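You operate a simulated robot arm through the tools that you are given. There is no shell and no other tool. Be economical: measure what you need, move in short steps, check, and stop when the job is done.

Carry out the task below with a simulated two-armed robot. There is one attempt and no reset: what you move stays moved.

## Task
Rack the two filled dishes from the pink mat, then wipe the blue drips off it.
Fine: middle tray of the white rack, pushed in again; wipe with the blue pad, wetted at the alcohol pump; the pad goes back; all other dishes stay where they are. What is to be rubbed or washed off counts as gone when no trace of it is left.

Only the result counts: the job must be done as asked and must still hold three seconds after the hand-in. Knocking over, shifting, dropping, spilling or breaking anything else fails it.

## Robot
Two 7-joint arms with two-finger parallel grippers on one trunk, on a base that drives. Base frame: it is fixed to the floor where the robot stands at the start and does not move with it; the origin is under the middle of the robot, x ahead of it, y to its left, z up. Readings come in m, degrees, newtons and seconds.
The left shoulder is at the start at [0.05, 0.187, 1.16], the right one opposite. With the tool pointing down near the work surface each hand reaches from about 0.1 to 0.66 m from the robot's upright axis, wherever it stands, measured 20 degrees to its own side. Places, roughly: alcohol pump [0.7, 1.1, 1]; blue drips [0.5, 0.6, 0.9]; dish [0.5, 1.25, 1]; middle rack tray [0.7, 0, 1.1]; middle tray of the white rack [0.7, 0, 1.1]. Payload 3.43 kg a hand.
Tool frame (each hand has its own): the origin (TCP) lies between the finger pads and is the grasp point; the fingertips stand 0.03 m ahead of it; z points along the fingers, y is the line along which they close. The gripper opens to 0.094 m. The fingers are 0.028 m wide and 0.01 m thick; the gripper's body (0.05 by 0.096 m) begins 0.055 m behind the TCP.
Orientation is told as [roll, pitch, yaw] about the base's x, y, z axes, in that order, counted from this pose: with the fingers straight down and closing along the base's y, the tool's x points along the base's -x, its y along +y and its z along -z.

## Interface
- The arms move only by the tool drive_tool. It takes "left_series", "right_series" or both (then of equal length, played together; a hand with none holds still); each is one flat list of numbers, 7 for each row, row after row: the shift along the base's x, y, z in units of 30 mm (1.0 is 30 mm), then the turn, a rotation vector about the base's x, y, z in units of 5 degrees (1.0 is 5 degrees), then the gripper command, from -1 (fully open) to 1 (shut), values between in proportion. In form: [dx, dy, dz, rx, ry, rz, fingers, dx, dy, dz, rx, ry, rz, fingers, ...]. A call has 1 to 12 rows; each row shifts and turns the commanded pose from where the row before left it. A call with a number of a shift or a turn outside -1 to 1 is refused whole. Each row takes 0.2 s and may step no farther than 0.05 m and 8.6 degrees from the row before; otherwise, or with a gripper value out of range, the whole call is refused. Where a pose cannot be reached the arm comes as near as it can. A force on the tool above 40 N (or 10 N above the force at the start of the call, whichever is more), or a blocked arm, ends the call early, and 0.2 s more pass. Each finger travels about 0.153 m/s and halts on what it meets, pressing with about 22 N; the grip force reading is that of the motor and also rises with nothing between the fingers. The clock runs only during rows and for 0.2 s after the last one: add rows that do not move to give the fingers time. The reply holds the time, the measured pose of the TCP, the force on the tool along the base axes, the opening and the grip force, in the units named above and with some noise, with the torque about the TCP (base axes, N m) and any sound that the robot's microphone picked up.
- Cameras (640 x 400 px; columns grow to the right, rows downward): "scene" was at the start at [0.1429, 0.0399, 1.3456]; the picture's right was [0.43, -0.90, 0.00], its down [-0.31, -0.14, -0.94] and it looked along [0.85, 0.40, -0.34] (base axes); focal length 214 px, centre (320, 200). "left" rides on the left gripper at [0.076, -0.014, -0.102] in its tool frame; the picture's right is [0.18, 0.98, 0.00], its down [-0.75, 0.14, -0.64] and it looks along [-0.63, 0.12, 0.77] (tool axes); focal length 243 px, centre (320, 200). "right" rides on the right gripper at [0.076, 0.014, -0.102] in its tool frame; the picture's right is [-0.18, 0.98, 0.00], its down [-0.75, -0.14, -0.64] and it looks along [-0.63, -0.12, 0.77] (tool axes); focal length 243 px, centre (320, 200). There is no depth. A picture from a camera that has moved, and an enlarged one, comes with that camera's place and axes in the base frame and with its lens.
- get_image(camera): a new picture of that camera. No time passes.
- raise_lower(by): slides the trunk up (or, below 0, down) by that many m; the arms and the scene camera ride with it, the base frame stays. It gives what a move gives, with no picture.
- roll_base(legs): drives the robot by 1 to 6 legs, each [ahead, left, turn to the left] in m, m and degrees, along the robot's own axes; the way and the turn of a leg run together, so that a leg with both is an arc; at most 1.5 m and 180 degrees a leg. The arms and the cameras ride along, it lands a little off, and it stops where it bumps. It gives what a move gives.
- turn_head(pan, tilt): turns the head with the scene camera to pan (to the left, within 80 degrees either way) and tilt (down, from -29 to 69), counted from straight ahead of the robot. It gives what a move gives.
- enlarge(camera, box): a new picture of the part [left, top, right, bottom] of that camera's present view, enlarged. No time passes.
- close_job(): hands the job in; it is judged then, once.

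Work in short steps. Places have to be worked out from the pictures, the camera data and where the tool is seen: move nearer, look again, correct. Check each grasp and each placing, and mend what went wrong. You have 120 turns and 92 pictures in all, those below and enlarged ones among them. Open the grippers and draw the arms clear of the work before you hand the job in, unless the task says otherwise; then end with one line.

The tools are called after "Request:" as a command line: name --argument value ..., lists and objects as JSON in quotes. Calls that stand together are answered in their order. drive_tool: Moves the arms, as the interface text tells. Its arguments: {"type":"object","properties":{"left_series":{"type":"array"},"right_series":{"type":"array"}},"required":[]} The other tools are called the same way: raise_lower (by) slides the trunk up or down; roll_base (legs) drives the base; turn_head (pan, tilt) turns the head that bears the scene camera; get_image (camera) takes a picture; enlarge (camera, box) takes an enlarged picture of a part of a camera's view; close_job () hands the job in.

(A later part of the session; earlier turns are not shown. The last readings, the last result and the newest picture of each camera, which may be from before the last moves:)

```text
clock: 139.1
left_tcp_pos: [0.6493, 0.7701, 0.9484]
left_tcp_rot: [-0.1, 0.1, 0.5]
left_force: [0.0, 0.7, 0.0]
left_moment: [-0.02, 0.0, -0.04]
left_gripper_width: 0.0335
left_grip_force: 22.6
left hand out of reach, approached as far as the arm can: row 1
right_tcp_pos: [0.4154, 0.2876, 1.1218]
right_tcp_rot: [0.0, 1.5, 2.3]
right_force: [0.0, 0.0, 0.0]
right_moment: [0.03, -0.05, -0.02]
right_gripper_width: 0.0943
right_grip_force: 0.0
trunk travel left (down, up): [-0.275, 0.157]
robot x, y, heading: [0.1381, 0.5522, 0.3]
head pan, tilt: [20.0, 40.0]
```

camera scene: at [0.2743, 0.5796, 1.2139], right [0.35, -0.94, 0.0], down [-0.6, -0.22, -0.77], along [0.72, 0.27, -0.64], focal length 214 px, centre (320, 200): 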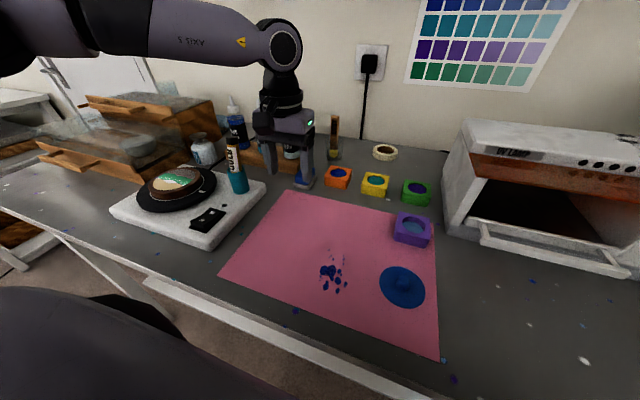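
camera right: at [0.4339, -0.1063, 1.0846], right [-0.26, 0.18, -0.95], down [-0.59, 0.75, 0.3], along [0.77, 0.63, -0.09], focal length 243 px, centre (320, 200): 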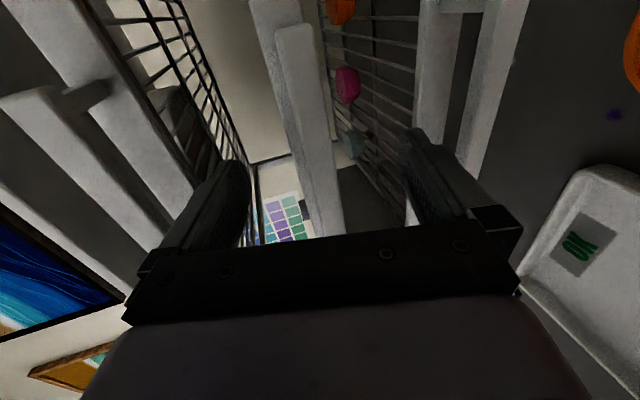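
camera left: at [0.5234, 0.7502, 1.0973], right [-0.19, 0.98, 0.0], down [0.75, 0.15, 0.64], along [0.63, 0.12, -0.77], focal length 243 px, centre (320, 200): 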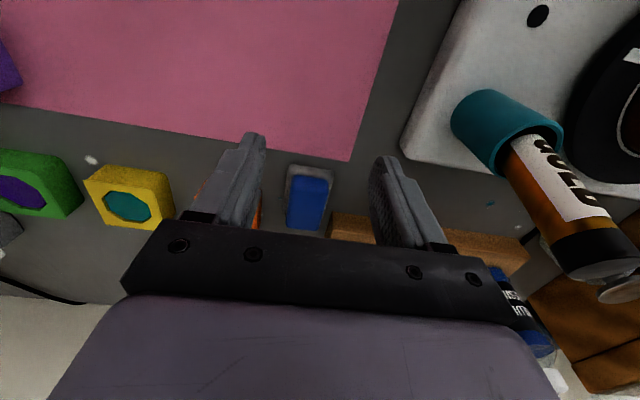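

Gripped at 33.5 mm. Lift and look.

Request:
drive_tool --left_series '[0, 0, 0.3, 0, 0, 0, 1, 0, 0, 0.4, 0, 0, 0, 1, -0.2, 0, 0.5, 0, 0, 0, 1, -0.3, 0, 0.5, 0, 0, 0, 1]'

Request:
get_image --camera "left"

Request:
enlarge --camera "scene" --box '[100, 90, 380, 240]'

```text
clock: 140.1
left_tcp_pos: [0.6358, 0.7717, 1.0008]
left_tcp_rot: [-0.1, 0.0, 0.5]
left_force: [-0.2, 0.1, -0.6]
left_moment: [0.01, 0.02, 0.02]
left_gripper_width: 0.0332
left_grip_force: 22.5
right_tcp_pos: [0.4165, 0.2867, 1.1218]
right_tcp_rot: [-0.2, 1.5, 2.3]
right_force: [0.2, 0.7, -0.1]
right_moment: [0.04, 0.0, 0.01]
right_gripper_width: 0.0941
right_grip_force: 0.0
trunk travel left (down, up): [-0.275, 0.157]
robot x, y, heading: [0.1348, 0.5502, 0.4]
head pan, tilt: [20.0, 40.0]
```

```text
19 pictures are left
camera left: at [0.5592, 0.7552, 1.1037], right [-0.19, 0.98, 0.0], down [0.75, 0.15, 0.64], along [0.63, 0.12, -0.77], focal length 243 px, centre (320, 200)
```

left: 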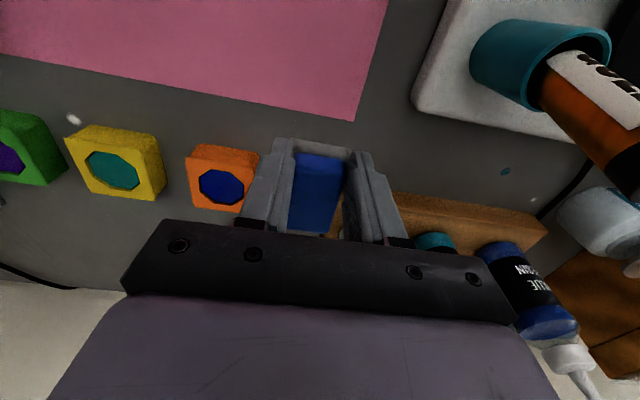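

```text
2.29 times, centred on (240, 165) of scene
camera zoom: at [0.2744, 0.5797, 1.2139], right [0.35, -0.94, 0.0], down [-0.6, -0.22, -0.77], along [0.72, 0.27, -0.64], focal length 490 px, centre (503, 280)
```

zoom: 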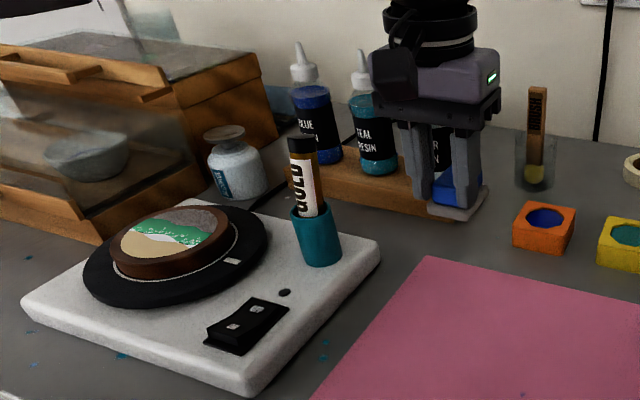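

Pad (blue block with grey felt underside) is held; its bottom is 43 mm below the TCP. Pump top estimated at (0.68,1.078,0.976). Back off, raise, retract, and drive left.

Request:
roll_base --legs '[[-0.05, 0, 0]]'

Request:
raise_lower --by 0.15

Request:
drive_tool --left_series '[-0.8, 0, 0.4, 0, 0, 0, 1, -0.8, 0, 0.4, 0, 0, 0, 1, -0.8, 0, 0.3, 0, 0, 0, 1, -0.8, 0, 0.3, 0, 0, 0, 1]'

Request:
roll_base --legs '[[0, 0.29, 0]]'

Request:
get_image --camera "left"

```text
clock: 141.0
left_tcp_pos: [0.5842, 0.7705, 1.0008]
left_tcp_rot: [-0.1, -0.1, 0.6]
left_force: [0.1, -0.1, -0.5]
left_moment: [-0.02, 0.04, 0.0]
left_gripper_width: 0.0332
left_grip_force: 22.3
right_tcp_pos: [0.3636, 0.2878, 1.1209]
right_tcp_rot: [-0.1, 1.4, 2.2]
right_force: [0.4, -0.1, 0.4]
right_moment: [-0.01, -0.01, 0.0]
right_gripper_width: 0.094
right_grip_force: 0.0
trunk travel left (down, up): [-0.275, 0.157]
robot x, y, heading: [0.0838, 0.5479, 0.3]
head pan, tilt: [20.0, 40.0]
```

```text
clock: 142.8
left_tcp_pos: [0.5848, 0.7717, 1.1499]
left_tcp_rot: [-0.1, 0.0, 0.5]
left_force: [-0.3, 0.0, -0.6]
left_moment: [0.01, -0.01, 0.03]
left_gripper_width: 0.0333
left_grip_force: 21.9
right_tcp_pos: [0.3651, 0.2871, 1.2719]
right_tcp_rot: [0.0, 1.5, 2.3]
right_force: [1.3, 0.3, -0.4]
right_moment: [-0.01, -0.03, 0.02]
right_gripper_width: 0.0939
right_grip_force: 0.1
trunk travel left (down, up): [-0.425, 0.007]
robot x, y, heading: [0.0865, 0.5513, 0.1]
head pan, tilt: [20.0, 40.0]
```

```text
clock: 143.8
left_tcp_pos: [0.4875, 0.7711, 1.1921]
left_tcp_rot: [-0.1, 0.0, 0.5]
left_force: [-0.6, 0.9, -0.9]
left_moment: [0.02, 0.02, 0.0]
left_gripper_width: 0.0332
left_grip_force: 22.5
right_tcp_pos: [0.3644, 0.2879, 1.2722]
right_tcp_rot: [-0.1, 1.5, 2.2]
right_force: [-1.1, 0.2, -0.2]
right_moment: [0.01, -0.04, 0.0]
right_gripper_width: 0.0939
right_grip_force: 0.0
trunk travel left (down, up): [-0.425, 0.007]
robot x, y, heading: [0.0839, 0.5492, 0.4]
head pan, tilt: [20.0, 40.0]
```

```text
clock: 145.7
left_tcp_pos: [0.4856, 1.0514, 1.1921]
left_tcp_rot: [-0.2, 0.0, 0.6]
left_force: [0.9, 0.9, -1.7]
left_moment: [-0.02, 0.05, -0.03]
left_gripper_width: 0.033
left_grip_force: 22.0
right_tcp_pos: [0.3634, 0.5685, 1.2726]
right_tcp_rot: [-0.1, 1.4, 2.5]
right_force: [1.1, 0.0, 0.2]
right_moment: [-0.03, -0.03, 0.01]
right_gripper_width: 0.0939
right_grip_force: 0.1
trunk travel left (down, up): [-0.425, 0.007]
robot x, y, heading: [0.0812, 0.828, 0.6]
head pan, tilt: [20.0, 40.0]
```

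```text
17 pictures are left
camera left: at [0.4091, 1.0356, 1.294], right [-0.2, 0.98, 0.0], down [0.75, 0.15, 0.64], along [0.63, 0.12, -0.77], focal length 243 px, centre (320, 200)
```

left: 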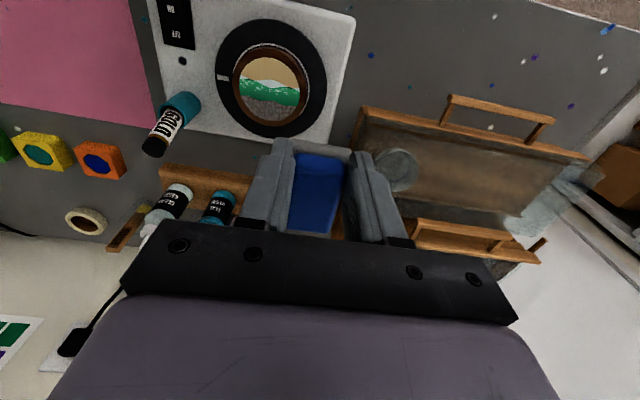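

The pad hides the pump in the wrist view; look with the head camera.

Request:
turn_head --pan 22 --tilt 35

Request:
enlarge --camera "scene" --box '[140, 80, 460, 280]'

```text
clock: 146.4
left_tcp_pos: [0.4855, 1.0499, 1.1921]
left_tcp_rot: [0.0, 0.0, 0.6]
left_force: [-0.1, 0.2, -0.9]
left_moment: [-0.02, 0.01, 0.01]
left_gripper_width: 0.0333
left_grip_force: 22.0
right_tcp_pos: [0.3643, 0.5668, 1.272]
right_tcp_rot: [-0.1, 1.4, 2.5]
right_force: [0.1, -0.6, -0.7]
right_moment: [-0.02, -0.01, 0.0]
right_gripper_width: 0.0939
right_grip_force: 0.0
trunk travel left (down, up): [-0.425, 0.007]
robot x, y, heading: [0.0828, 0.8317, 0.3]
head pan, tilt: [22.0, 35.0]
```

```text
2.00 times, centred on (300, 180) of scene
camera zoom: at [0.223, 0.8626, 1.3714], right [0.38, -0.92, 0.0], down [-0.53, -0.22, -0.82], along [0.76, 0.31, -0.57], focal length 429 px, centre (360, 240)
```

zoom: 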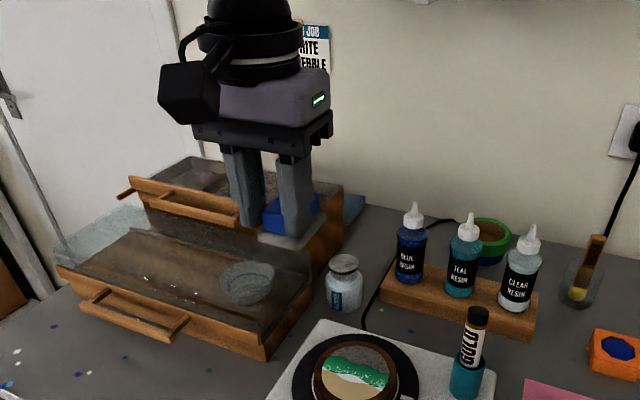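

Pump top confirmed ≈(0.685,1.076,0.976), cabinet wall at y≈1.12 just left. To gain reach, turn base 15° right, shift closer, and square the hand while high.

Request:
roll_base --legs '[[0, 0, -15], [0.034, 0.049, 0]]'

Request:
drive_tool --left_series '[0.3, 0.6, 0, 0, 0, 1, 1, 0.3, 0.6, 0, 0, 0, 1, 1, 0.3, 0.6, 0, 0, 0, 1, 1, 0.3, 0.6, 0, 0, 0, 0, 1, 0.3, 0.4, 0, 0, 0, 0, 1]'

```text
clock: 148.2
left_tcp_pos: [0.5737, 0.9773, 1.1915]
left_tcp_rot: [-0.3, 0.1, -14.4]
left_force: [0.0, 0.2, -0.2]
left_moment: [-0.03, 0.03, 0.01]
left_gripper_width: 0.0332
left_grip_force: 21.8
right_tcp_pos: [0.3311, 0.5426, 1.2723]
right_tcp_rot: [-0.2, 1.6, -12.6]
right_force: [-0.2, 0.8, 0.0]
right_moment: [-0.02, 0.02, -0.01]
right_gripper_width: 0.094
right_grip_force: 0.0
trunk travel left (down, up): [-0.425, 0.007]
robot x, y, heading: [0.1248, 0.8664, -14.6]
head pan, tilt: [22.0, 35.0]
```

```text
clock: 149.4
left_tcp_pos: [0.6176, 1.0585, 1.1901]
left_tcp_rot: [-0.2, 0.0, 0.6]
left_force: [0.2, -0.6, -1.3]
left_moment: [0.0, 0.02, -0.01]
left_gripper_width: 0.033
left_grip_force: 22.4
right_tcp_pos: [0.3305, 0.5422, 1.2718]
right_tcp_rot: [-0.1, 1.5, -12.6]
right_force: [0.2, 0.6, 0.0]
right_moment: [-0.03, 0.0, 0.0]
right_gripper_width: 0.0942
right_grip_force: 0.1
trunk travel left (down, up): [-0.425, 0.007]
robot x, y, heading: [0.1259, 0.8659, -14.5]
head pan, tilt: [22.0, 35.0]
```

Go to x≈0.671 over the pump, still high.

Request:
drive_tool --left_series '[0.6, 0.15, 0, 0, 0, 0, 1, 0.6, 0.2, 0, 0, 0, 0, 1, 0.6, 0.1, 0, 0, 0, 0, 1]'

Request:
raise_lower --by -0.1

Request:
enlarge --camera "scene" --box '[160, 80, 400, 280]'

```text
clock: 150.2
left_tcp_pos: [0.6744, 1.0716, 1.1908]
left_tcp_rot: [-0.1, 0.1, 0.5]
left_force: [-0.1, -1.0, 0.0]
left_moment: [-0.02, -0.03, -0.04]
left_gripper_width: 0.0329
left_grip_force: 22.2
right_tcp_pos: [0.3305, 0.5417, 1.2717]
right_tcp_rot: [-0.1, 1.6, -12.6]
right_force: [0.7, 0.4, 0.0]
right_moment: [0.01, 0.01, 0.01]
right_gripper_width: 0.0941
right_grip_force: 0.2
trunk travel left (down, up): [-0.425, 0.007]
robot x, y, heading: [0.1245, 0.8656, -14.6]
head pan, tilt: [22.0, 35.0]
```

```text
clock: 151.5
left_tcp_pos: [0.6741, 1.0725, 1.0921]
left_tcp_rot: [0.0, 0.0, 0.6]
left_force: [-0.3, 0.7, -1.0]
left_moment: [0.0, 0.02, 0.02]
left_gripper_width: 0.0333
left_grip_force: 21.9
right_tcp_pos: [0.3291, 0.5416, 1.1712]
right_tcp_rot: [-0.2, 1.5, -12.6]
right_force: [0.6, 0.5, 1.0]
right_moment: [0.02, -0.02, -0.03]
right_gripper_width: 0.0937
right_grip_force: 0.1
trunk travel left (down, up): [-0.325, 0.107]
robot x, y, heading: [0.1271, 0.8672, -14.6]
head pan, tilt: [22.0, 35.0]
```

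```text
2.00 times, centred on (280, 180) of scene
camera zoom: at [0.2708, 0.8636, 1.2715], right [0.13, -0.99, 0.0], down [-0.57, -0.07, -0.82], along [0.81, 0.11, -0.57], focal length 429 px, centre (400, 240)
```

zoom: 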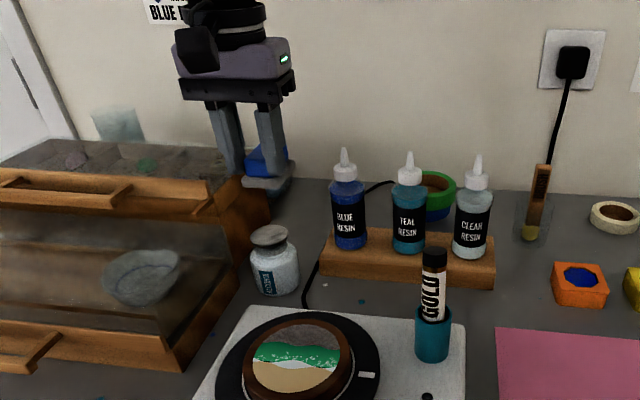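

Aligned within a few mm; correct −8 mm in x, +3 mm in y, and descend toward the pump.

Request:
drive_tool --left_series '[-0.25, 0.1, -0.5, 0, 0, 0, 1, 0, 0, -0.7, 0, 0, 0, 1, 0, 0, -0.6, 0, 0, 0, 1, 0, 0, 0, 0, 0, 0, 1]'

Request:
enlarge --camera "scene" --box '[200, 100, 350, 240]'

```text
clock: 152.5
left_tcp_pos: [0.6655, 1.0759, 1.0381]
left_tcp_rot: [-0.2, 0.0, 0.6]
left_force: [-0.5, 0.2, -0.4]
left_moment: [-0.02, -0.02, 0.02]
left_gripper_width: 0.033
left_grip_force: 21.7
right_tcp_pos: [0.3285, 0.5425, 1.1711]
right_tcp_rot: [-0.1, 1.5, -12.6]
right_force: [0.1, -0.5, 0.6]
right_moment: [-0.01, -0.01, -0.01]
right_gripper_width: 0.0939
right_grip_force: 0.1
trunk travel left (down, up): [-0.325, 0.107]
robot x, y, heading: [0.1281, 0.8687, -14.9]
head pan, tilt: [22.0, 35.0]
```

```text
2.86 times, centred on (275, 170) of scene
camera zoom: at [0.2709, 0.8636, 1.2714], right [0.13, -0.99, 0.0], down [-0.57, -0.07, -0.82], along [0.81, 0.11, -0.57], focal length 613 px, centre (449, 286)
```

zoom: 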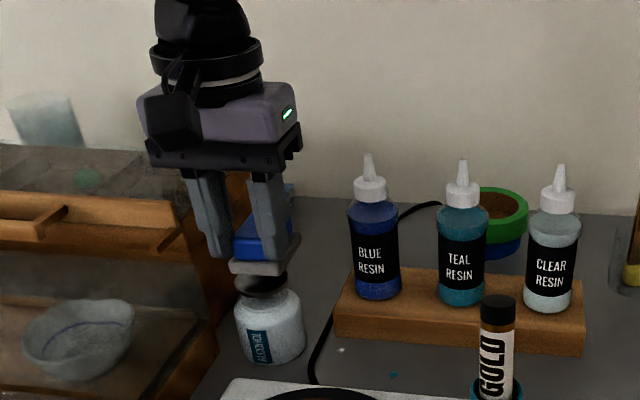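

Pad is directly above the pump disc. Press down in small steps.

Request:
drive_tool --left_series '[0, 0, -0.2, 0, 0, 0, 1, 0, 0, -0.2, 0, 0, 0, 1, 0, 0, -0.15, 0, 0, 0, 1]'

Request:
drive_tool --left_series '[0, 0, -0.12, 0, 0, 0, 1, 0, 0, -0.12, 0, 0, 0, 1]'

```text
clock: 153.3
left_tcp_pos: [0.6663, 1.0742, 1.0215]
left_tcp_rot: [-0.1, 0.0, 0.6]
left_force: [-0.3, 0.4, -0.2]
left_moment: [0.01, 0.01, 0.02]
left_gripper_width: 0.0332
left_grip_force: 22.0
right_tcp_pos: [0.33, 0.5422, 1.1707]
right_tcp_rot: [-0.1, 1.5, -12.7]
right_force: [0.0, 0.4, 0.2]
right_moment: [0.01, 0.0, 0.0]
right_gripper_width: 0.0942
right_grip_force: 0.1
trunk travel left (down, up): [-0.325, 0.107]
robot x, y, heading: [0.1263, 0.8695, -14.7]
head pan, tilt: [22.0, 35.0]
```

```text
clock: 153.9
left_tcp_pos: [0.6658, 1.0745, 1.0156]
left_tcp_rot: [-0.2, -0.1, 0.5]
left_force: [-1.1, -2.1, 5.2]
left_moment: [-0.03, 0.04, -0.01]
left_gripper_width: 0.0333
left_grip_force: 21.9
right_tcp_pos: [0.329, 0.5409, 1.1726]
right_tcp_rot: [0.0, 1.5, -12.5]
right_force: [-0.1, 0.5, 0.0]
right_moment: [-0.02, -0.02, 0.05]
right_gripper_width: 0.0941
right_grip_force: 0.1
trunk travel left (down, up): [-0.325, 0.107]
robot x, y, heading: [0.1278, 0.8631, -14.6]
head pan, tilt: [22.0, 35.0]
```

Contact at ~1.016 (+5 N). Press further to actuate the pump.

Request:
drive_tool --left_series '[0, 0, -0.1, 0, 0, 0, 1, 0, 0, -0.1, 0, 0, 0, 1, 0, 0, 0, 0, 0, 0, 1]'

Request:
drive_tool --left_series '[0, 0, -0.1, 0, 0, 0, 1, 0, 0, 0, 0, 0, 0, 1]'

```text
clock: 154.7
left_tcp_pos: [0.6664, 1.0739, 1.0091]
left_tcp_rot: [-0.2, -0.3, 0.6]
left_force: [2.6, -1.5, 17.4]
left_moment: [-0.04, -0.23, -0.03]
left_gripper_width: 0.0334
left_grip_force: 22.1
right_tcp_pos: [0.33, 0.5414, 1.1718]
right_tcp_rot: [0.1, 1.6, -12.6]
right_force: [0.1, -0.1, -0.2]
right_moment: [0.0, -0.01, -0.02]
right_gripper_width: 0.0941
right_grip_force: 0.2
trunk travel left (down, up): [-0.325, 0.107]
robot x, y, heading: [0.1264, 0.8634, -14.6]
head pan, tilt: [22.0, 35.0]
```

```text
clock: 155.3
left_tcp_pos: [0.6663, 1.0745, 1.0065]
left_tcp_rot: [-0.2, -0.3, 0.6]
left_force: [1.7, -3.4, 24.6]
left_moment: [-0.07, -0.21, -0.03]
left_gripper_width: 0.0332
left_grip_force: 22.3
right_tcp_pos: [0.3284, 0.5413, 1.1718]
right_tcp_rot: [0.0, 1.4, -12.7]
right_force: [-0.1, -0.1, -0.5]
right_moment: [-0.01, 0.02, 0.03]
right_gripper_width: 0.0942
right_grip_force: 0.0
trunk travel left (down, up): [-0.325, 0.107]
robot x, y, heading: [0.1276, 0.8657, -14.6]
head pan, tilt: [22.0, 35.0]
```

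The disc travels with spring force. Press a touch more, release and press a second stroke.

Request:
drive_tool --left_series '[0, 0, -0.1, 0, 0, 0, 1, 0, 0, 0, 0, 0, 0, 1, 0, 0, 0.2, 0, 0, 0, 1, 0, 0, 0.2, 0, 0, 0, 1, 0, 0, 0, 0, 0, 0, 1, 0, 0, -0.2, 0, 0, 0, 1, 0, 0, -0.2, 0, 0, 0, 1, 0, 0, 0, 0, 0, 0, 1]'

Request:
drive_tool --left_series '[0, 0, 0.4, 0, 0, 0, 1, 0, 0, 0.6, 0, 0, 0, 1, 0, 0, 0.8, 0, 0, 0, 1, 0, 0, 0.8, 0, 0, 0, 1]'

Request:
enlarge --camera "scene" --box '[200, 100, 350, 240]'

```text
clock: 157.1
left_tcp_pos: [0.6656, 1.0746, 1.0053]
left_tcp_rot: [-0.2, -0.6, 0.6]
left_force: [-0.1, 10.3, 34.4]
left_moment: [0.43, -0.12, 0.05]
left_gripper_width: 0.033
left_grip_force: 22.7
right_tcp_pos: [0.3278, 0.5426, 1.1731]
right_tcp_rot: [0.0, 1.4, -12.6]
right_force: [0.6, -0.4, -0.2]
right_moment: [0.0, 0.0, 0.02]
right_gripper_width: 0.0939
right_grip_force: 0.0
trunk travel left (down, up): [-0.325, 0.107]
robot x, y, heading: [0.1221, 0.8692, -14.5]
head pan, tilt: [22.0, 35.0]
```

```text
clock: 158.1
left_tcp_pos: [0.6659, 1.0763, 1.0788]
left_tcp_rot: [-0.1, 0.1, 0.6]
left_force: [-0.5, 0.5, 0.2]
left_moment: [0.02, 0.06, -0.02]
left_gripper_width: 0.0335
left_grip_force: 21.6
right_tcp_pos: [0.3302, 0.5409, 1.1711]
right_tcp_rot: [-0.1, 1.6, -12.5]
right_force: [-0.3, -0.1, 0.6]
right_moment: [-0.05, 0.0, -0.01]
right_gripper_width: 0.0939
right_grip_force: 0.1
trunk travel left (down, up): [-0.325, 0.107]
robot x, y, heading: [0.1257, 0.8638, -14.6]
head pan, tilt: [22.0, 35.0]
```

```text
2.86 times, centred on (275, 170) of scene
camera zoom: at [0.2708, 0.8635, 1.2714], right [0.13, -0.99, 0.0], down [-0.57, -0.07, -0.82], along [0.81, 0.11, -0.57], focal length 613 px, centre (449, 286)
```

zoom: 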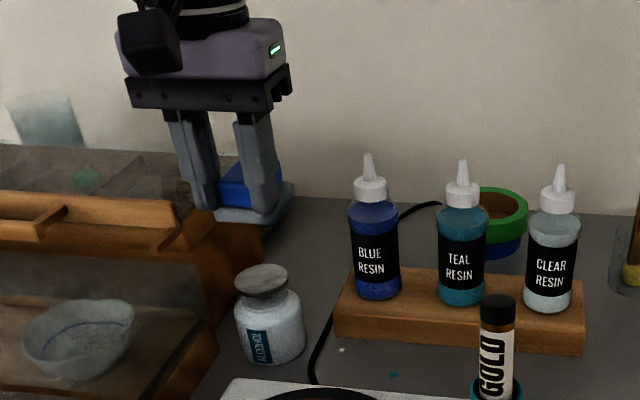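

The felt underside now looks wet (darker, bluish). Next: raise, retract, and drive to the drips (x 0.42–0.50, y 0.594–0.645).

Request:
raise_lower --by 0.1

Request:
drive_tool --left_series '[-0.9, -0.3, 0, 0, 0, -1, 1, -0.9, -0.3, 0, 0, 0, -1, 1, -0.9, -0.3, 0, 0, 0, -1, 1]'

Request:
roll_base --legs '[[-0.11, 0, 0], [0, 0, 14.6], [0, -0.48, 0]]'

Request:
turn_head --pan 5 --tilt 50

Request:
get_image --camera "scene"

```text
clock: 159.5
left_tcp_pos: [0.6673, 1.0768, 1.1787]
left_tcp_rot: [0.0, 0.0, 0.6]
left_force: [-0.3, -0.2, -0.4]
left_moment: [0.0, 0.02, -0.02]
left_gripper_width: 0.033
left_grip_force: 21.7
right_tcp_pos: [0.3302, 0.5419, 1.2726]
right_tcp_rot: [0.0, 1.5, -12.6]
right_force: [-0.3, 0.1, 0.0]
right_moment: [0.0, 0.0, -0.02]
right_gripper_width: 0.0937
right_grip_force: 0.0
trunk travel left (down, up): [-0.425, 0.007]
robot x, y, heading: [0.1273, 0.8646, -14.8]
head pan, tilt: [22.0, 35.0]
```

```text
clock: 160.3
left_tcp_pos: [0.587, 1.0506, 1.1795]
left_tcp_rot: [0.0, -0.1, -14.6]
left_force: [-0.3, -0.5, -0.7]
left_moment: [0.0, 0.01, -0.01]
left_gripper_width: 0.0333
left_grip_force: 21.9
right_tcp_pos: [0.3302, 0.542, 1.2711]
right_tcp_rot: [-0.2, 1.6, -12.6]
right_force: [-1.4, -0.5, -0.3]
right_moment: [-0.01, -0.03, -0.01]
right_gripper_width: 0.094
right_grip_force: 0.0
trunk travel left (down, up): [-0.425, 0.007]
robot x, y, heading: [0.1256, 0.8666, -14.7]
head pan, tilt: [22.0, 35.0]
```

```text
clock: 164.8
left_tcp_pos: [0.4206, 0.7116, 1.1779]
left_tcp_rot: [0.0, 0.0, -0.1]
left_force: [-0.1, 0.7, -0.3]
left_moment: [0.03, 0.0, -0.02]
left_gripper_width: 0.033
left_grip_force: 21.7
right_tcp_pos: [0.2985, 0.1534, 1.2719]
right_tcp_rot: [-0.2, 1.5, 1.8]
right_force: [0.4, -0.2, 1.0]
right_moment: [0.0, 0.02, 0.02]
right_gripper_width: 0.0939
right_grip_force: 0.1
trunk travel left (down, up): [-0.425, 0.007]
robot x, y, heading: [0.0202, 0.4214, -0.2]
head pan, tilt: [22.0, 35.0]
```

```text
clock: 165.6
left_tcp_pos: [0.4213, 0.7119, 1.1791]
left_tcp_rot: [0.0, -0.1, -0.2]
left_force: [-0.7, -0.4, 0.6]
left_moment: [-0.01, 0.0, -0.01]
left_gripper_width: 0.0332
left_grip_force: 21.7
right_tcp_pos: [0.2983, 0.1555, 1.2712]
right_tcp_rot: [-0.1, 1.5, 1.8]
right_force: [0.4, -0.1, -0.7]
right_moment: [-0.02, -0.02, 0.02]
right_gripper_width: 0.0938
right_grip_force: 0.1
trunk travel left (down, up): [-0.425, 0.007]
robot x, y, heading: [0.0181, 0.4187, -0.3]
head pan, tilt: [5.0, 50.0]
```

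```text
12 pictures are left
camera scene: at [0.1559, 0.4245, 1.3497], right [0.08, -1.0, 0.0], down [-0.76, -0.06, -0.64], along [0.64, 0.05, -0.77], focal length 214 px, centre (320, 200)
```

scene: 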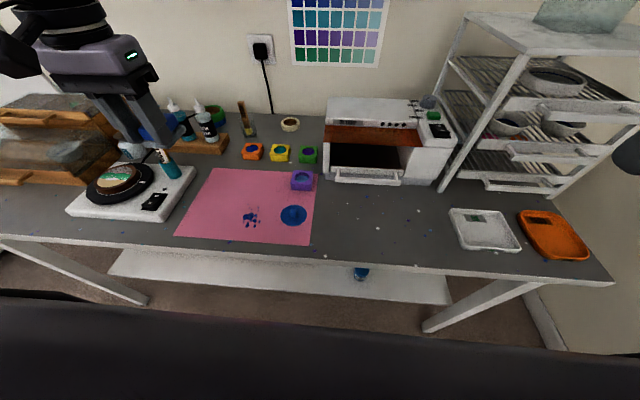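

Drips at ≈(0.454,0.622). Lower the trunk, move to the start of the wipe and descend.

Request:
raise_lower --by -0.15

Request:
drive_tool --left_series '[0, -0.9, 0, 0, 0, 0, 1, 0, -0.9, 0, 0, 0, 0, 1, 0, -0.6, 0, 0, 0, 0, 1, 0, -0.3, -0.8, 0, 0, 0, 1, 0, 0, -0.8, 0, 0, 0, 1, 0, 0, -0.5, 0, 0, 0, 1, 0, 0, 0, 0, 0, 0, 1]'

Request:
get_image --camera "left"

```text
clock: 167.3
left_tcp_pos: [0.4214, 0.7111, 1.0284]
left_tcp_rot: [-0.1, 0.0, -0.2]
left_force: [-0.7, 0.2, -1.5]
left_moment: [0.01, -0.04, 0.02]
left_gripper_width: 0.0329
left_grip_force: 21.9
right_tcp_pos: [0.2974, 0.153, 1.1208]
right_tcp_rot: [-0.1, 1.5, 1.8]
right_force: [0.7, -0.4, -0.2]
right_moment: [0.0, -0.01, 0.01]
right_gripper_width: 0.094
right_grip_force: 0.1
trunk travel left (down, up): [-0.275, 0.157]
robot x, y, heading: [0.0248, 0.4224, 0.0]
head pan, tilt: [5.0, 50.0]
```

```text
clock: 168.9
left_tcp_pos: [0.4202, 0.628, 0.9641]
left_tcp_rot: [-0.1, 0.0, -0.1]
left_force: [-0.9, -0.2, -0.9]
left_moment: [-0.03, -0.01, -0.02]
left_gripper_width: 0.0331
left_grip_force: 22.1
right_tcp_pos: [0.2975, 0.1549, 1.1216]
right_tcp_rot: [-0.1, 1.5, 1.8]
right_force: [-0.2, -0.5, -0.3]
right_moment: [0.01, 0.01, -0.03]
right_gripper_width: 0.0941
right_grip_force: 0.1
trunk travel left (down, up): [-0.275, 0.157]
robot x, y, heading: [0.0208, 0.4193, -0.2]
head pan, tilt: [5.0, 50.0]
```

```text
11 pictures are left
camera left: at [0.3425, 0.6142, 1.067], right [-0.18, 0.98, 0.0], down [0.75, 0.14, 0.64], along [0.63, 0.12, -0.77], focal length 243 px, centre (320, 200)
```

left: 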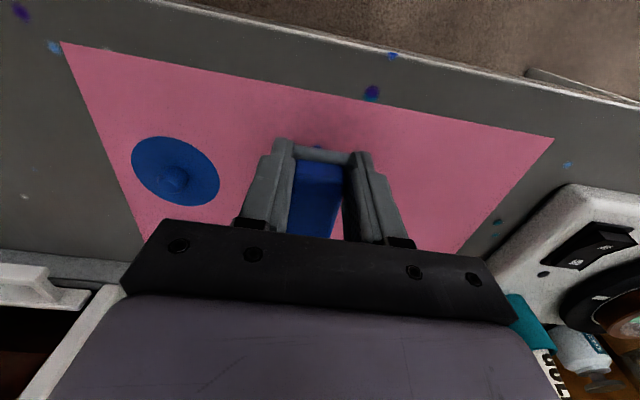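

A drop edge is at x≈0.425. Move back 15 mm, then descend to contact.

Request:
drive_tool --left_series '[-0.5, 0, -0.2, 0, 0, 0, 1, 0, 0, -0.15, 0, 0, 0, 1, 0, 0, 0, 0, 0, 0, 1]'

Request:
drive_tool --left_series '[0, 0, -0.1, 0, 0, 0, 1, 0, 0, 0, 0, 0, 0, 1]'

```text
clock: 169.7
left_tcp_pos: [0.4051, 0.6294, 0.9539]
left_tcp_rot: [0.0, 0.0, 0.1]
left_force: [0.2, 0.6, -0.3]
left_moment: [0.02, 0.03, 0.03]
left_gripper_width: 0.0331
left_grip_force: 21.8
right_tcp_pos: [0.2977, 0.1533, 1.1215]
right_tcp_rot: [-0.2, 1.5, 1.8]
right_force: [0.8, -1.1, -0.5]
right_moment: [0.01, 0.01, 0.05]
right_gripper_width: 0.094
right_grip_force: 0.1
trunk travel left (down, up): [-0.275, 0.157]
robot x, y, heading: [0.0214, 0.4192, -0.1]
head pan, tilt: [5.0, 50.0]
```

```text
clock: 170.3
left_tcp_pos: [0.4034, 0.6295, 0.9515]
left_tcp_rot: [0.0, 0.0, -0.1]
left_force: [0.2, 0.3, 0.0]
left_moment: [0.0, 0.04, -0.01]
left_gripper_width: 0.033
left_grip_force: 21.9
right_tcp_pos: [0.2987, 0.1528, 1.1218]
right_tcp_rot: [-0.1, 1.5, 1.8]
right_force: [0.1, 0.6, 0.1]
right_moment: [0.0, -0.02, 0.01]
right_gripper_width: 0.0938
right_grip_force: 0.0
trunk travel left (down, up): [-0.275, 0.157]
robot x, y, heading: [0.0222, 0.4151, -0.4]
head pan, tilt: [5.0, 50.0]
```

Request:
drive_tool --left_series '[0, 0, -0.1, 0, 0, 0, 1, 0, 0, 0, 0, 0, 0, 1]'

Request:
drive_tool --left_series '[0, 0, -0.08, 0, 0, 0, 1, 0, 0, 0, 0, 0, 0, 1]'

```text
clock: 170.9
left_tcp_pos: [0.4046, 0.6285, 0.9489]
left_tcp_rot: [-0.1, 0.0, 0.0]
left_force: [-0.3, 0.4, -0.8]
left_moment: [-0.02, 0.01, 0.02]
left_gripper_width: 0.033
left_grip_force: 21.9
right_tcp_pos: [0.2986, 0.1543, 1.1223]
right_tcp_rot: [-0.2, 1.5, 1.9]
right_force: [0.0, 0.1, 0.6]
right_moment: [-0.01, -0.01, 0.01]
right_gripper_width: 0.0938
right_grip_force: 0.1
trunk travel left (down, up): [-0.275, 0.157]
robot x, y, heading: [0.0179, 0.4185, -0.1]
head pan, tilt: [5.0, 50.0]
```

```text
clock: 171.5
left_tcp_pos: [0.4054, 0.6292, 0.9467]
left_tcp_rot: [-0.1, 0.1, -0.1]
left_force: [-0.5, 0.3, 0.2]
left_moment: [0.01, -0.01, -0.03]
left_gripper_width: 0.033
left_grip_force: 22.0
right_tcp_pos: [0.298, 0.1535, 1.1211]
right_tcp_rot: [-0.1, 1.4, 1.9]
right_force: [-0.1, 0.1, -0.6]
right_moment: [0.01, 0.01, -0.01]
right_gripper_width: 0.0939
right_grip_force: 0.1
trunk travel left (down, up): [-0.275, 0.157]
robot x, y, heading: [0.0215, 0.4191, -0.1]
head pan, tilt: [5.0, 50.0]
```

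No contact yet (pad slid up slightly in the grip when pressed). Continue.

Request:
drive_tool --left_series '[0, 0, -0.08, 0, 0, 0, 1, 0, 0, 0, 0, 0, 0, 1]'

Request:
drive_tool --left_series '[0, 0, -0.08, 0, 0, 0, 1, 0, 0, 0, 0, 0, 0, 1]'

```text
clock: 172.1
left_tcp_pos: [0.4047, 0.6297, 0.944]
left_tcp_rot: [-0.3, -0.1, 0.1]
left_force: [0.0, -0.2, -0.6]
left_moment: [-0.05, 0.01, -0.02]
left_gripper_width: 0.0331
left_grip_force: 21.6
right_tcp_pos: [0.298, 0.1545, 1.1209]
right_tcp_rot: [0.0, 1.5, 1.8]
right_force: [-0.3, 0.7, 0.8]
right_moment: [0.01, -0.02, 0.01]
right_gripper_width: 0.0938
right_grip_force: 0.0
trunk travel left (down, up): [-0.275, 0.157]
robot x, y, heading: [0.0195, 0.4183, 0.2]
head pan, tilt: [5.0, 50.0]
```

```text
clock: 172.7
left_tcp_pos: [0.4054, 0.6278, 0.9415]
left_tcp_rot: [-0.1, 0.0, -0.1]
left_force: [0.4, -0.1, 1.9]
left_moment: [0.02, -0.11, 0.03]
left_gripper_width: 0.0332
left_grip_force: 21.9
right_tcp_pos: [0.2989, 0.1541, 1.1219]
right_tcp_rot: [-0.1, 1.5, 1.8]
right_force: [0.1, 0.4, 0.4]
right_moment: [-0.01, -0.02, -0.01]
right_gripper_width: 0.0941
right_grip_force: 0.1
trunk travel left (down, up): [-0.275, 0.157]
robot x, y, heading: [0.0192, 0.4143, -0.3]
head pan, tilt: [5.0, 50.0]
```

Contact at 0.9415. Press ~1.5 mm more and make the first strokes.

Request:
drive_tool --left_series '[0, 0, -0.05, 0, 0, 0, 1, 0.5, 0, 0, 0, 0, 0, 1, 0.5, 0, 0, 0, 0, 0, 1, 0.5, 0, 0, 0, 0, 0, 1, 0.5, 0, 0, 0, 0, 0, 1, 0.5, 0, 0, 0, 0, 0, 1, 0, -0.5, 0, 0, 0, 0, 1, -0.6, 0, 0, 0, 0, 0, 1, -0.6, 0, 0, 0, 0, 0, 1, -0.6, 0, 0, 0, 0, 0, 1, -0.7, 0, 0, 0, 0, 0, 1]'

```text
clock: 175.1
left_tcp_pos: [0.4044, 0.6143, 0.9423]
left_tcp_rot: [-0.2, -0.2, -0.1]
left_force: [5.2, 0.4, 21.2]
left_moment: [0.13, -0.55, -0.05]
left_gripper_width: 0.033
left_grip_force: 22.6
right_tcp_pos: [0.297, 0.1529, 1.1226]
right_tcp_rot: [0.0, 1.6, 1.8]
right_force: [-0.5, 0.2, -0.4]
right_moment: [0.0, 0.0, 0.0]
right_gripper_width: 0.094
right_grip_force: 0.0
trunk travel left (down, up): [-0.275, 0.157]
robot x, y, heading: [0.0218, 0.4174, -0.2]
head pan, tilt: [5.0, 50.0]
```

Pressing force 21 N, a bit high; ease 1 mm and continue with strokes at y≈0.603 and back at 0.62.

Request:
drive_tool --left_series '[0, -0.35, 0.03, 0, 0, 0, 1, 0.6, 0, 0, 0, 0, 0, 1, 0.6, 0, 0, 0, 0, 0, 1, 0.6, 0, 0, 0, 0, 0, 1, 0.7, 0, 0, 0, 0, 0, 1, 0, 0.6, 0, 0, 0, 0, 1, 0, 0.6, 0, 0, 0, 0, 1, 0, 0.3, 0, 0, 0, 0, 1, -0.6, 0, 0, 0, 0, 0, 1, -0.6, 0, 0, 0, 0, 0, 1, -0.6, 0, 0, 0, 0, 0, 1, -0.7, 0, 0, 0, 0, 0, 1]'

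Request:
enlarge --camera "scene" --box '[170, 150, 340, 260]'

```text
clock: 177.7
left_tcp_pos: [0.4057, 0.649, 0.9409]
left_tcp_rot: [-0.1, -0.1, -0.1]
left_force: [1.7, 0.5, 15.3]
left_moment: [0.09, -0.41, -0.03]
left_gripper_width: 0.0332
left_grip_force: 21.6
right_tcp_pos: [0.2974, 0.1534, 1.122]
right_tcp_rot: [-0.1, 1.4, 1.7]
right_force: [-0.1, -0.3, 0.1]
right_moment: [-0.02, -0.01, -0.02]
right_gripper_width: 0.0939
right_grip_force: 0.0
trunk travel left (down, up): [-0.275, 0.157]
robot x, y, heading: [0.0195, 0.4174, -0.4]
head pan, tilt: [5.0, 50.0]
```

```text
3.64 times, centred on (255, 205) of scene
camera zoom: at [0.1552, 0.4241, 1.1997], right [0.08, -1.0, 0.0], down [-0.76, -0.06, -0.64], along [0.64, 0.05, -0.77], focal length 780 px, centre (556, 182)
```

zoom: 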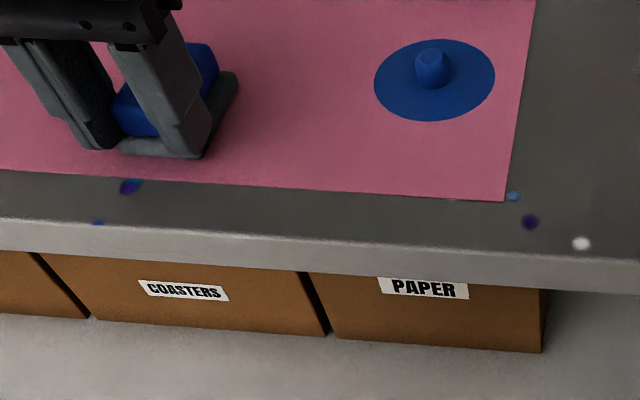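

Looks clean around the pad. One more pass over the middle, then lift and inspect.

Request:
drive_tool --left_series '[0.6, 0, 0, 0, 0, 0, 1, 0.6, 0, 0, 0, 0, 0, 1, 0.6, 0, 0, 0, 0, 0, 1, 0.7, 0, 0, 0, 0, 0, 1, 0, -0.7, 0, 0, 0, 0, 1, 0, -0.2, 0, 0, 0, 0, 1, -0.6, 0, 0, 0, 0, 0, 1, -0.6, 0, 0, 0, 0, 0, 1, -0.6, 0, 0, 0, 0, 0, 1, -0.5, 0, 0, 0, 0, 0, 1]'

Request:
drive_tool --left_series '[0, 0, 0.7, 0, 0, 0, 1, 0, 0, 1, 0, 0, 0, 1, 0, 1, 1, 0, 0, 0, 1, 0, 1, 0.5, 0, 0, 0, 1, 0, 1, 0, 0, 0, 0, 1, 0, 1, 0, 0, 0, 0, 1]'

Request:
enlarge --camera "scene" --box '[150, 120, 350, 260]'

```text
clock: 179.9
left_tcp_pos: [0.413, 0.6223, 0.9419]
left_tcp_rot: [-0.2, -0.1, -0.1]
left_force: [1.3, 0.1, 11.0]
left_moment: [0.09, -0.05, 0.0]
left_gripper_width: 0.0332
left_grip_force: 21.5
right_tcp_pos: [0.2971, 0.1528, 1.1224]
right_tcp_rot: [-0.2, 1.4, 1.8]
right_force: [0.1, -1.2, -0.2]
right_moment: [-0.02, -0.02, 0.02]
right_gripper_width: 0.094
right_grip_force: 0.0
trunk travel left (down, up): [-0.275, 0.157]
robot x, y, heading: [0.0216, 0.4153, -0.1]
head pan, tilt: [5.0, 50.0]
```

```text
clock: 181.3
left_tcp_pos: [0.41, 0.7413, 1.0378]
left_tcp_rot: [-0.3, 0.0, -0.1]
left_force: [-0.6, -0.1, -0.9]
left_moment: [0.0, 0.01, -0.03]
left_gripper_width: 0.0331
left_grip_force: 21.9
right_tcp_pos: [0.2982, 0.154, 1.1227]
right_tcp_rot: [-0.1, 1.5, 1.8]
right_force: [-0.4, -0.1, -0.4]
right_moment: [0.04, 0.02, -0.05]
right_gripper_width: 0.094
right_grip_force: 0.0
trunk travel left (down, up): [-0.275, 0.157]
robot x, y, heading: [0.0241, 0.4196, -0.4]
head pan, tilt: [5.0, 50.0]
```

```text
2.86 times, centred on (250, 190) of scene
camera zoom: at [0.1558, 0.4247, 1.1997], right [0.08, -1.0, 0.0], down [-0.76, -0.06, -0.64], along [0.64, 0.05, -0.77], focal length 613 px, centre (520, 229)
```

zoom: 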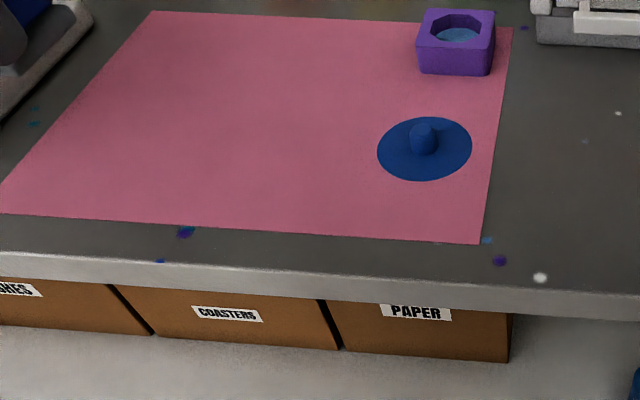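

The mat is spotless. Return the pad: bring the hand inward, drive back to the same spot as at pick-up.

Request:
drive_tool --left_series '[0, -0.9, 0, 0, 0, 0, 1, 0, -0.9, 0, 0, 0, 0, 1, 0, -0.9, 0, 0, 0, 0, 1, 0, -0.85, 0, 0, 0, 0, 1]'

Request:
roll_base --legs '[[0, 0.132, 0], [0.105, 0, 0]]'

```text
clock: 182.3
left_tcp_pos: [0.4105, 0.6353, 1.0356]
left_tcp_rot: [-0.1, 0.1, -0.1]
left_force: [-0.3, 1.1, 0.0]
left_moment: [0.0, 0.03, 0.0]
left_gripper_width: 0.0331
left_grip_force: 21.9
right_tcp_pos: [0.2985, 0.153, 1.1214]
right_tcp_rot: [-0.1, 1.5, 1.7]
right_force: [0.1, -0.6, 0.8]
right_moment: [0.01, -0.05, -0.02]
right_gripper_width: 0.0939
right_grip_force: 0.1
trunk travel left (down, up): [-0.275, 0.157]
robot x, y, heading: [0.0178, 0.4186, 0.1]
head pan, tilt: [5.0, 50.0]
```

```text
clock: 184.4
left_tcp_pos: [0.5178, 0.7648, 1.0352]
left_tcp_rot: [-0.1, 0.1, 0.1]
left_force: [0.4, 0.5, -1.1]
left_moment: [-0.01, 0.02, 0.01]
left_gripper_width: 0.0332
left_grip_force: 21.6
right_tcp_pos: [0.4049, 0.2826, 1.1219]
right_tcp_rot: [-0.1, 1.7, 1.8]
right_force: [-0.7, -0.5, -0.7]
right_moment: [-0.01, 0.0, 0.0]
right_gripper_width: 0.094
right_grip_force: 0.2
trunk travel left (down, up): [-0.275, 0.157]
robot x, y, heading: [0.1215, 0.5485, -0.1]
head pan, tilt: [5.0, 50.0]
```

Nudge the base 12 mm forward, then extend the arm toward the pad's place.

Request:
roll_base --legs '[[0.012, 0, 0]]'

Request:
drive_tool --left_series '[0.8, 0.05, -0.5, 0, 0, 0, 1, 0.8, 0.05, -0.5, 0, 0, 0, 1, 0.9, 0.05, -0.5, 0, 0, 0, 1, 0.8, 0, -0.2, 0, 0, 0, 1, 0.7, 0, 0, 0, 0, 0, 1, 0, 0, -0.4, 0, 0, 0, 1]'

```text
clock: 185.3
left_tcp_pos: [0.5261, 0.7644, 1.0356]
left_tcp_rot: [-0.1, 0.0, -0.2]
left_force: [0.6, 0.6, -0.1]
left_moment: [0.01, -0.02, -0.01]
left_gripper_width: 0.0331
left_grip_force: 21.7
right_tcp_pos: [0.4129, 0.2836, 1.122]
right_tcp_rot: [-0.1, 1.6, 1.8]
right_force: [-0.2, -0.4, -0.6]
right_moment: [-0.01, 0.0, 0.01]
right_gripper_width: 0.094
right_grip_force: 0.1
trunk travel left (down, up): [-0.275, 0.157]
robot x, y, heading: [0.1324, 0.5462, -0.2]
head pan, tilt: [5.0, 50.0]
stopped in leg 1: the robot was blocked; the commanded pose is now the measured one
```

```text
clock: 186.7
left_tcp_pos: [0.647, 0.7706, 0.9721]
left_tcp_rot: [-0.1, 0.2, -0.2]
left_force: [-0.6, -0.4, -0.7]
left_moment: [-0.01, 0.04, 0.0]
left_gripper_width: 0.0332
left_grip_force: 22.3
right_tcp_pos: [0.4135, 0.284, 1.1209]
right_tcp_rot: [0.0, 1.6, 1.8]
right_force: [0.3, 0.4, -0.5]
right_moment: [0.01, 0.0, -0.03]
right_gripper_width: 0.0939
right_grip_force: 0.0
trunk travel left (down, up): [-0.275, 0.157]
robot x, y, heading: [0.1351, 0.5471, -0.1]
head pan, tilt: [5.0, 50.0]
```

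At (0.647,0.771). Shift 3 mm right and 2 mm forward, lower, and look.

Request:
drive_tool --left_series '[0.05, -0.1, -0.4, 0, 0, 0, 1, 0.05, 0, -0.4, 0, 0, 0, 1, 0, 0, 0, 0, 0, 0, 1]'

Request:
get_image --camera "left"

```text
clock: 187.5
left_tcp_pos: [0.6475, 0.7679, 0.95]
left_tcp_rot: [-0.1, 0.1, 0.0]
left_force: [-0.4, 0.7, 0.2]
left_moment: [-0.01, 0.02, 0.01]
left_gripper_width: 0.0332
left_grip_force: 21.7
right_tcp_pos: [0.4137, 0.2827, 1.1219]
right_tcp_rot: [-0.1, 1.5, 1.7]
right_force: [0.0, 0.1, 0.1]
right_moment: [-0.01, 0.01, -0.01]
right_gripper_width: 0.0941
right_grip_force: 0.1
trunk travel left (down, up): [-0.275, 0.157]
robot x, y, heading: [0.1373, 0.5468, 0.0]
head pan, tilt: [5.0, 50.0]
```

```text
8 pictures are left
camera left: at [0.572, 0.7526, 1.0515], right [-0.18, 0.98, 0.0], down [0.75, 0.14, 0.64], along [0.63, 0.12, -0.77], focal length 243 px, centre (320, 200)
```

left: 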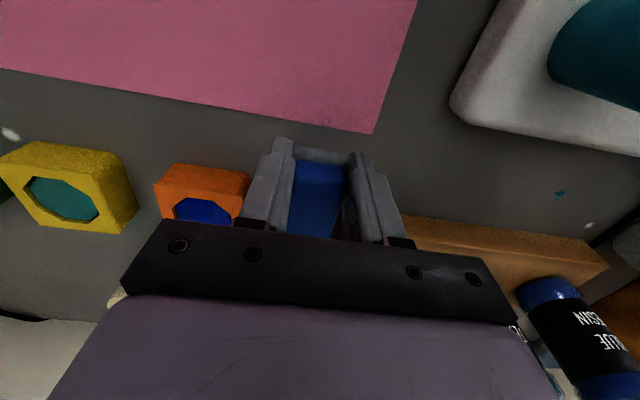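

Spot is free and matches. Lower to contact.

Request:
drive_tool --left_series '[0, 0, -0.15, 0, 0, 0, 1, 0, 0, -0.12, 0, 0, 0, 1, 0, 0, 0, 0, 0, 0, 1]'

Request:
drive_tool --left_series '[0, 0, -0.08, 0, 0, 0, 1, 0, 0, 0, 0, 0, 0, 1]'

```text
clock: 188.3
left_tcp_pos: [0.6495, 0.7664, 0.942]
left_tcp_rot: [0.0, -0.2, 0.0]
left_force: [-0.1, 1.7, 6.3]
left_moment: [0.1, 0.04, -0.01]
left_gripper_width: 0.0331
left_grip_force: 22.4
right_tcp_pos: [0.4123, 0.2833, 1.1216]
right_tcp_rot: [-0.2, 1.5, 1.8]
right_force: [0.2, -0.1, -0.2]
right_moment: [-0.02, 0.04, -0.01]
right_gripper_width: 0.0941
right_grip_force: 0.0
trunk travel left (down, up): [-0.275, 0.157]
robot x, y, heading: [0.1352, 0.5477, -0.2]
head pan, tilt: [5.0, 50.0]
```

```text
clock: 188.9
left_tcp_pos: [0.6485, 0.7655, 0.9433]
left_tcp_rot: [-0.2, -0.5, 0.0]
left_force: [1.6, 3.5, 25.5]
left_moment: [0.26, -0.05, 0.0]
left_gripper_width: 0.0332
left_grip_force: 22.4
right_tcp_pos: [0.4126, 0.2827, 1.1219]
right_tcp_rot: [-0.1, 1.4, 1.8]
right_force: [0.0, -0.8, 0.5]
right_moment: [0.03, 0.04, 0.0]
right_gripper_width: 0.094
right_grip_force: 0.1
trunk travel left (down, up): [-0.275, 0.157]
robot x, y, heading: [0.1361, 0.5464, -0.0]
head pan, tilt: [5.0, 50.0]
```

Pad is down. Ease off, open to 55 mm, lift straight up, then retract.

Request:
drive_tool --left_series '[0, 0, 0.07, 0, 0, 0, 1, 0, 0, 0, 0, 0, 0, 0.1, 0, 0, 0, 0, 0, 0, -0.2, 0, 0, 0, 0, 0, 0, -0.2, 0, 0, 0.5, 0, 0, 0, -0.2, 0, 0, 0.7, 0, 0, 0, -0.2, -0.4, 0, 0.8, 0, 0, 0, -0.2, -0.8, 0, 0.8, 0, 0, 0, -0.2, -0.9, 0, 0.3, 0, 0, 0, -0.2, -0.9, 0, 0.3, 0, 0, 0, -0.2]'

Request:
get_image --camera "left"

```text
clock: 191.1
left_tcp_pos: [0.5569, 0.7645, 1.0416]
left_tcp_rot: [-0.2, 0.0, 0.0]
left_force: [-0.1, -0.2, -0.1]
left_moment: [-0.01, 0.02, 0.0]
left_gripper_width: 0.0564
left_grip_force: 0.1
right_tcp_pos: [0.4139, 0.2827, 1.1214]
right_tcp_rot: [-0.2, 1.6, 1.8]
right_force: [-0.3, -0.1, 0.2]
right_moment: [-0.04, -0.02, 0.0]
right_gripper_width: 0.094
right_grip_force: 0.0
trunk travel left (down, up): [-0.275, 0.157]
robot x, y, heading: [0.1373, 0.5457, -0.2]
head pan, tilt: [5.0, 50.0]
```

```text
7 pictures are left
camera left: at [0.4801, 0.7506, 1.1438], right [-0.18, 0.98, 0.0], down [0.75, 0.14, 0.64], along [0.63, 0.12, -0.77], focal length 243 px, centre (320, 200)
```

left: 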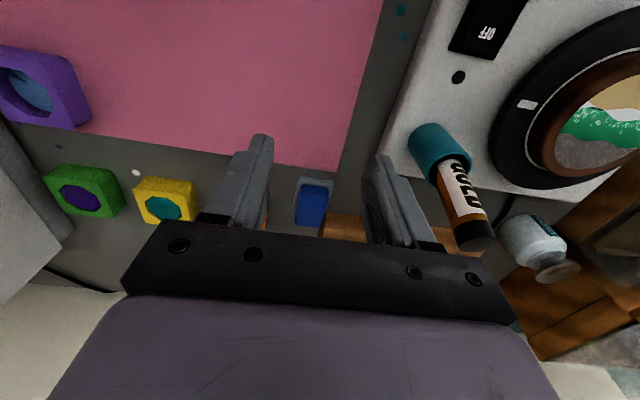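

Check the pad's placement and neighbours closely.

Request:
enlarge --camera "left" --box '[230, 130, 400, 260]'

```text
3.08 times, centred on (315, 195) of left
camera zoom: at [0.4801, 0.7506, 1.1438], right [-0.18, 0.98, 0.0], down [0.75, 0.14, 0.64], along [0.63, 0.12, -0.77], focal length 746 px, centre (335, 215)
```

zoom: 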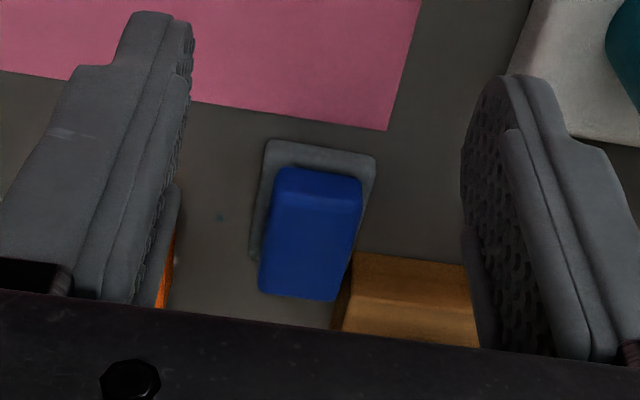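

The pad stands flat at its place (within ~1 cm). Withdraw: open the hand, retract, back the base off, and take a final look.

Request:
drive_tool --left_series '[-0.9, 0, 0.5, 0, 0, 0, -0.2, -0.9, 0, 0.5, 0, 0, 0, -0.6, -0.9, 0, 0.5, 0, 0, 0, -1, -0.9, 0, 0.5, 0, 0, 0, -1]'

Request:
roll_base --legs '[[-0.25, 0, 0], [0, -0.2, 0]]'

Request:
raise_lower --by 0.15

Request:
turn_head --pan 0 --tilt 38

Request:
get_image --camera "scene"

```text
clock: 192.1
left_tcp_pos: [0.4498, 0.7664, 1.1028]
left_tcp_rot: [-0.1, 0.0, -0.1]
left_force: [0.6, -0.2, 0.0]
left_moment: [0.01, 0.01, -0.01]
left_gripper_width: 0.0939
left_grip_force: 0.1
right_tcp_pos: [0.4136, 0.283, 1.1222]
right_tcp_rot: [0.0, 1.4, 1.9]
right_force: [-0.5, 0.0, 0.7]
right_moment: [0.0, 0.01, 0.02]
right_gripper_width: 0.094
right_grip_force: 0.2
trunk travel left (down, up): [-0.275, 0.157]
robot x, y, heading: [0.1388, 0.5466, -0.1]
head pan, tilt: [5.0, 50.0]
```

```text
clock: 195.1
left_tcp_pos: [0.2071, 0.564, 1.1034]
left_tcp_rot: [-0.1, 0.1, 0.4]
left_force: [0.0, -0.7, -0.3]
left_moment: [0.03, -0.03, -0.01]
left_gripper_width: 0.0941
left_grip_force: 0.0
right_tcp_pos: [0.1725, 0.0818, 1.1209]
right_tcp_rot: [-0.2, 1.5, 2.2]
right_force: [0.3, -1.1, -0.3]
right_moment: [0.03, -0.04, -0.01]
right_gripper_width: 0.0938
right_grip_force: 0.0
trunk travel left (down, up): [-0.275, 0.157]
robot x, y, heading: [-0.1044, 0.344, 0.1]
head pan, tilt: [5.0, 50.0]
```

```text
clock: 196.9
left_tcp_pos: [0.2049, 0.5654, 1.2531]
left_tcp_rot: [-0.1, 0.1, 0.4]
left_force: [-0.7, 0.4, 0.5]
left_moment: [-0.01, -0.01, 0.0]
left_gripper_width: 0.0939
left_grip_force: 0.0
right_tcp_pos: [0.173, 0.0814, 1.2718]
right_tcp_rot: [-0.1, 1.5, 2.2]
right_force: [0.1, -0.2, 1.1]
right_moment: [-0.01, 0.04, 0.0]
right_gripper_width: 0.0937
right_grip_force: 0.0
trunk travel left (down, up): [-0.425, 0.007]
robot x, y, heading: [-0.1083, 0.341, 0.1]
head pan, tilt: [5.0, 50.0]
```

```text
clock: 197.6
left_tcp_pos: [0.2052, 0.5655, 1.2534]
left_tcp_rot: [-0.1, 0.0, 0.3]
left_force: [-0.8, 0.1, -0.6]
left_moment: [0.0, 0.02, 0.02]
left_gripper_width: 0.0939
left_grip_force: 0.0
right_tcp_pos: [0.1727, 0.0818, 1.2716]
right_tcp_rot: [-0.1, 1.5, 2.2]
right_force: [1.1, 0.6, -0.5]
right_moment: [-0.04, 0.01, -0.01]
right_gripper_width: 0.0942
right_grip_force: 0.1
trunk travel left (down, up): [-0.425, 0.007]
robot x, y, heading: [-0.1093, 0.3429, 0.3]
head pan, tilt: [0.0, 38.0]
```

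```text
5 pictures are left
camera scene: at [0.0374, 0.3445, 1.3668], right [0.0, -1.0, 0.0], down [-0.62, 0.0, -0.79], along [0.79, 0.0, -0.62], focal length 214 px, centre (320, 200)
```

scene: 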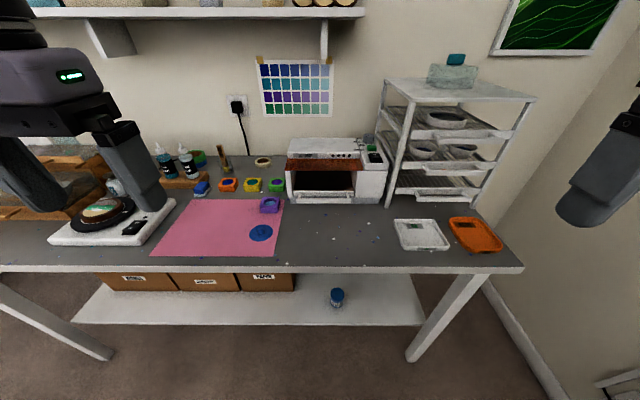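

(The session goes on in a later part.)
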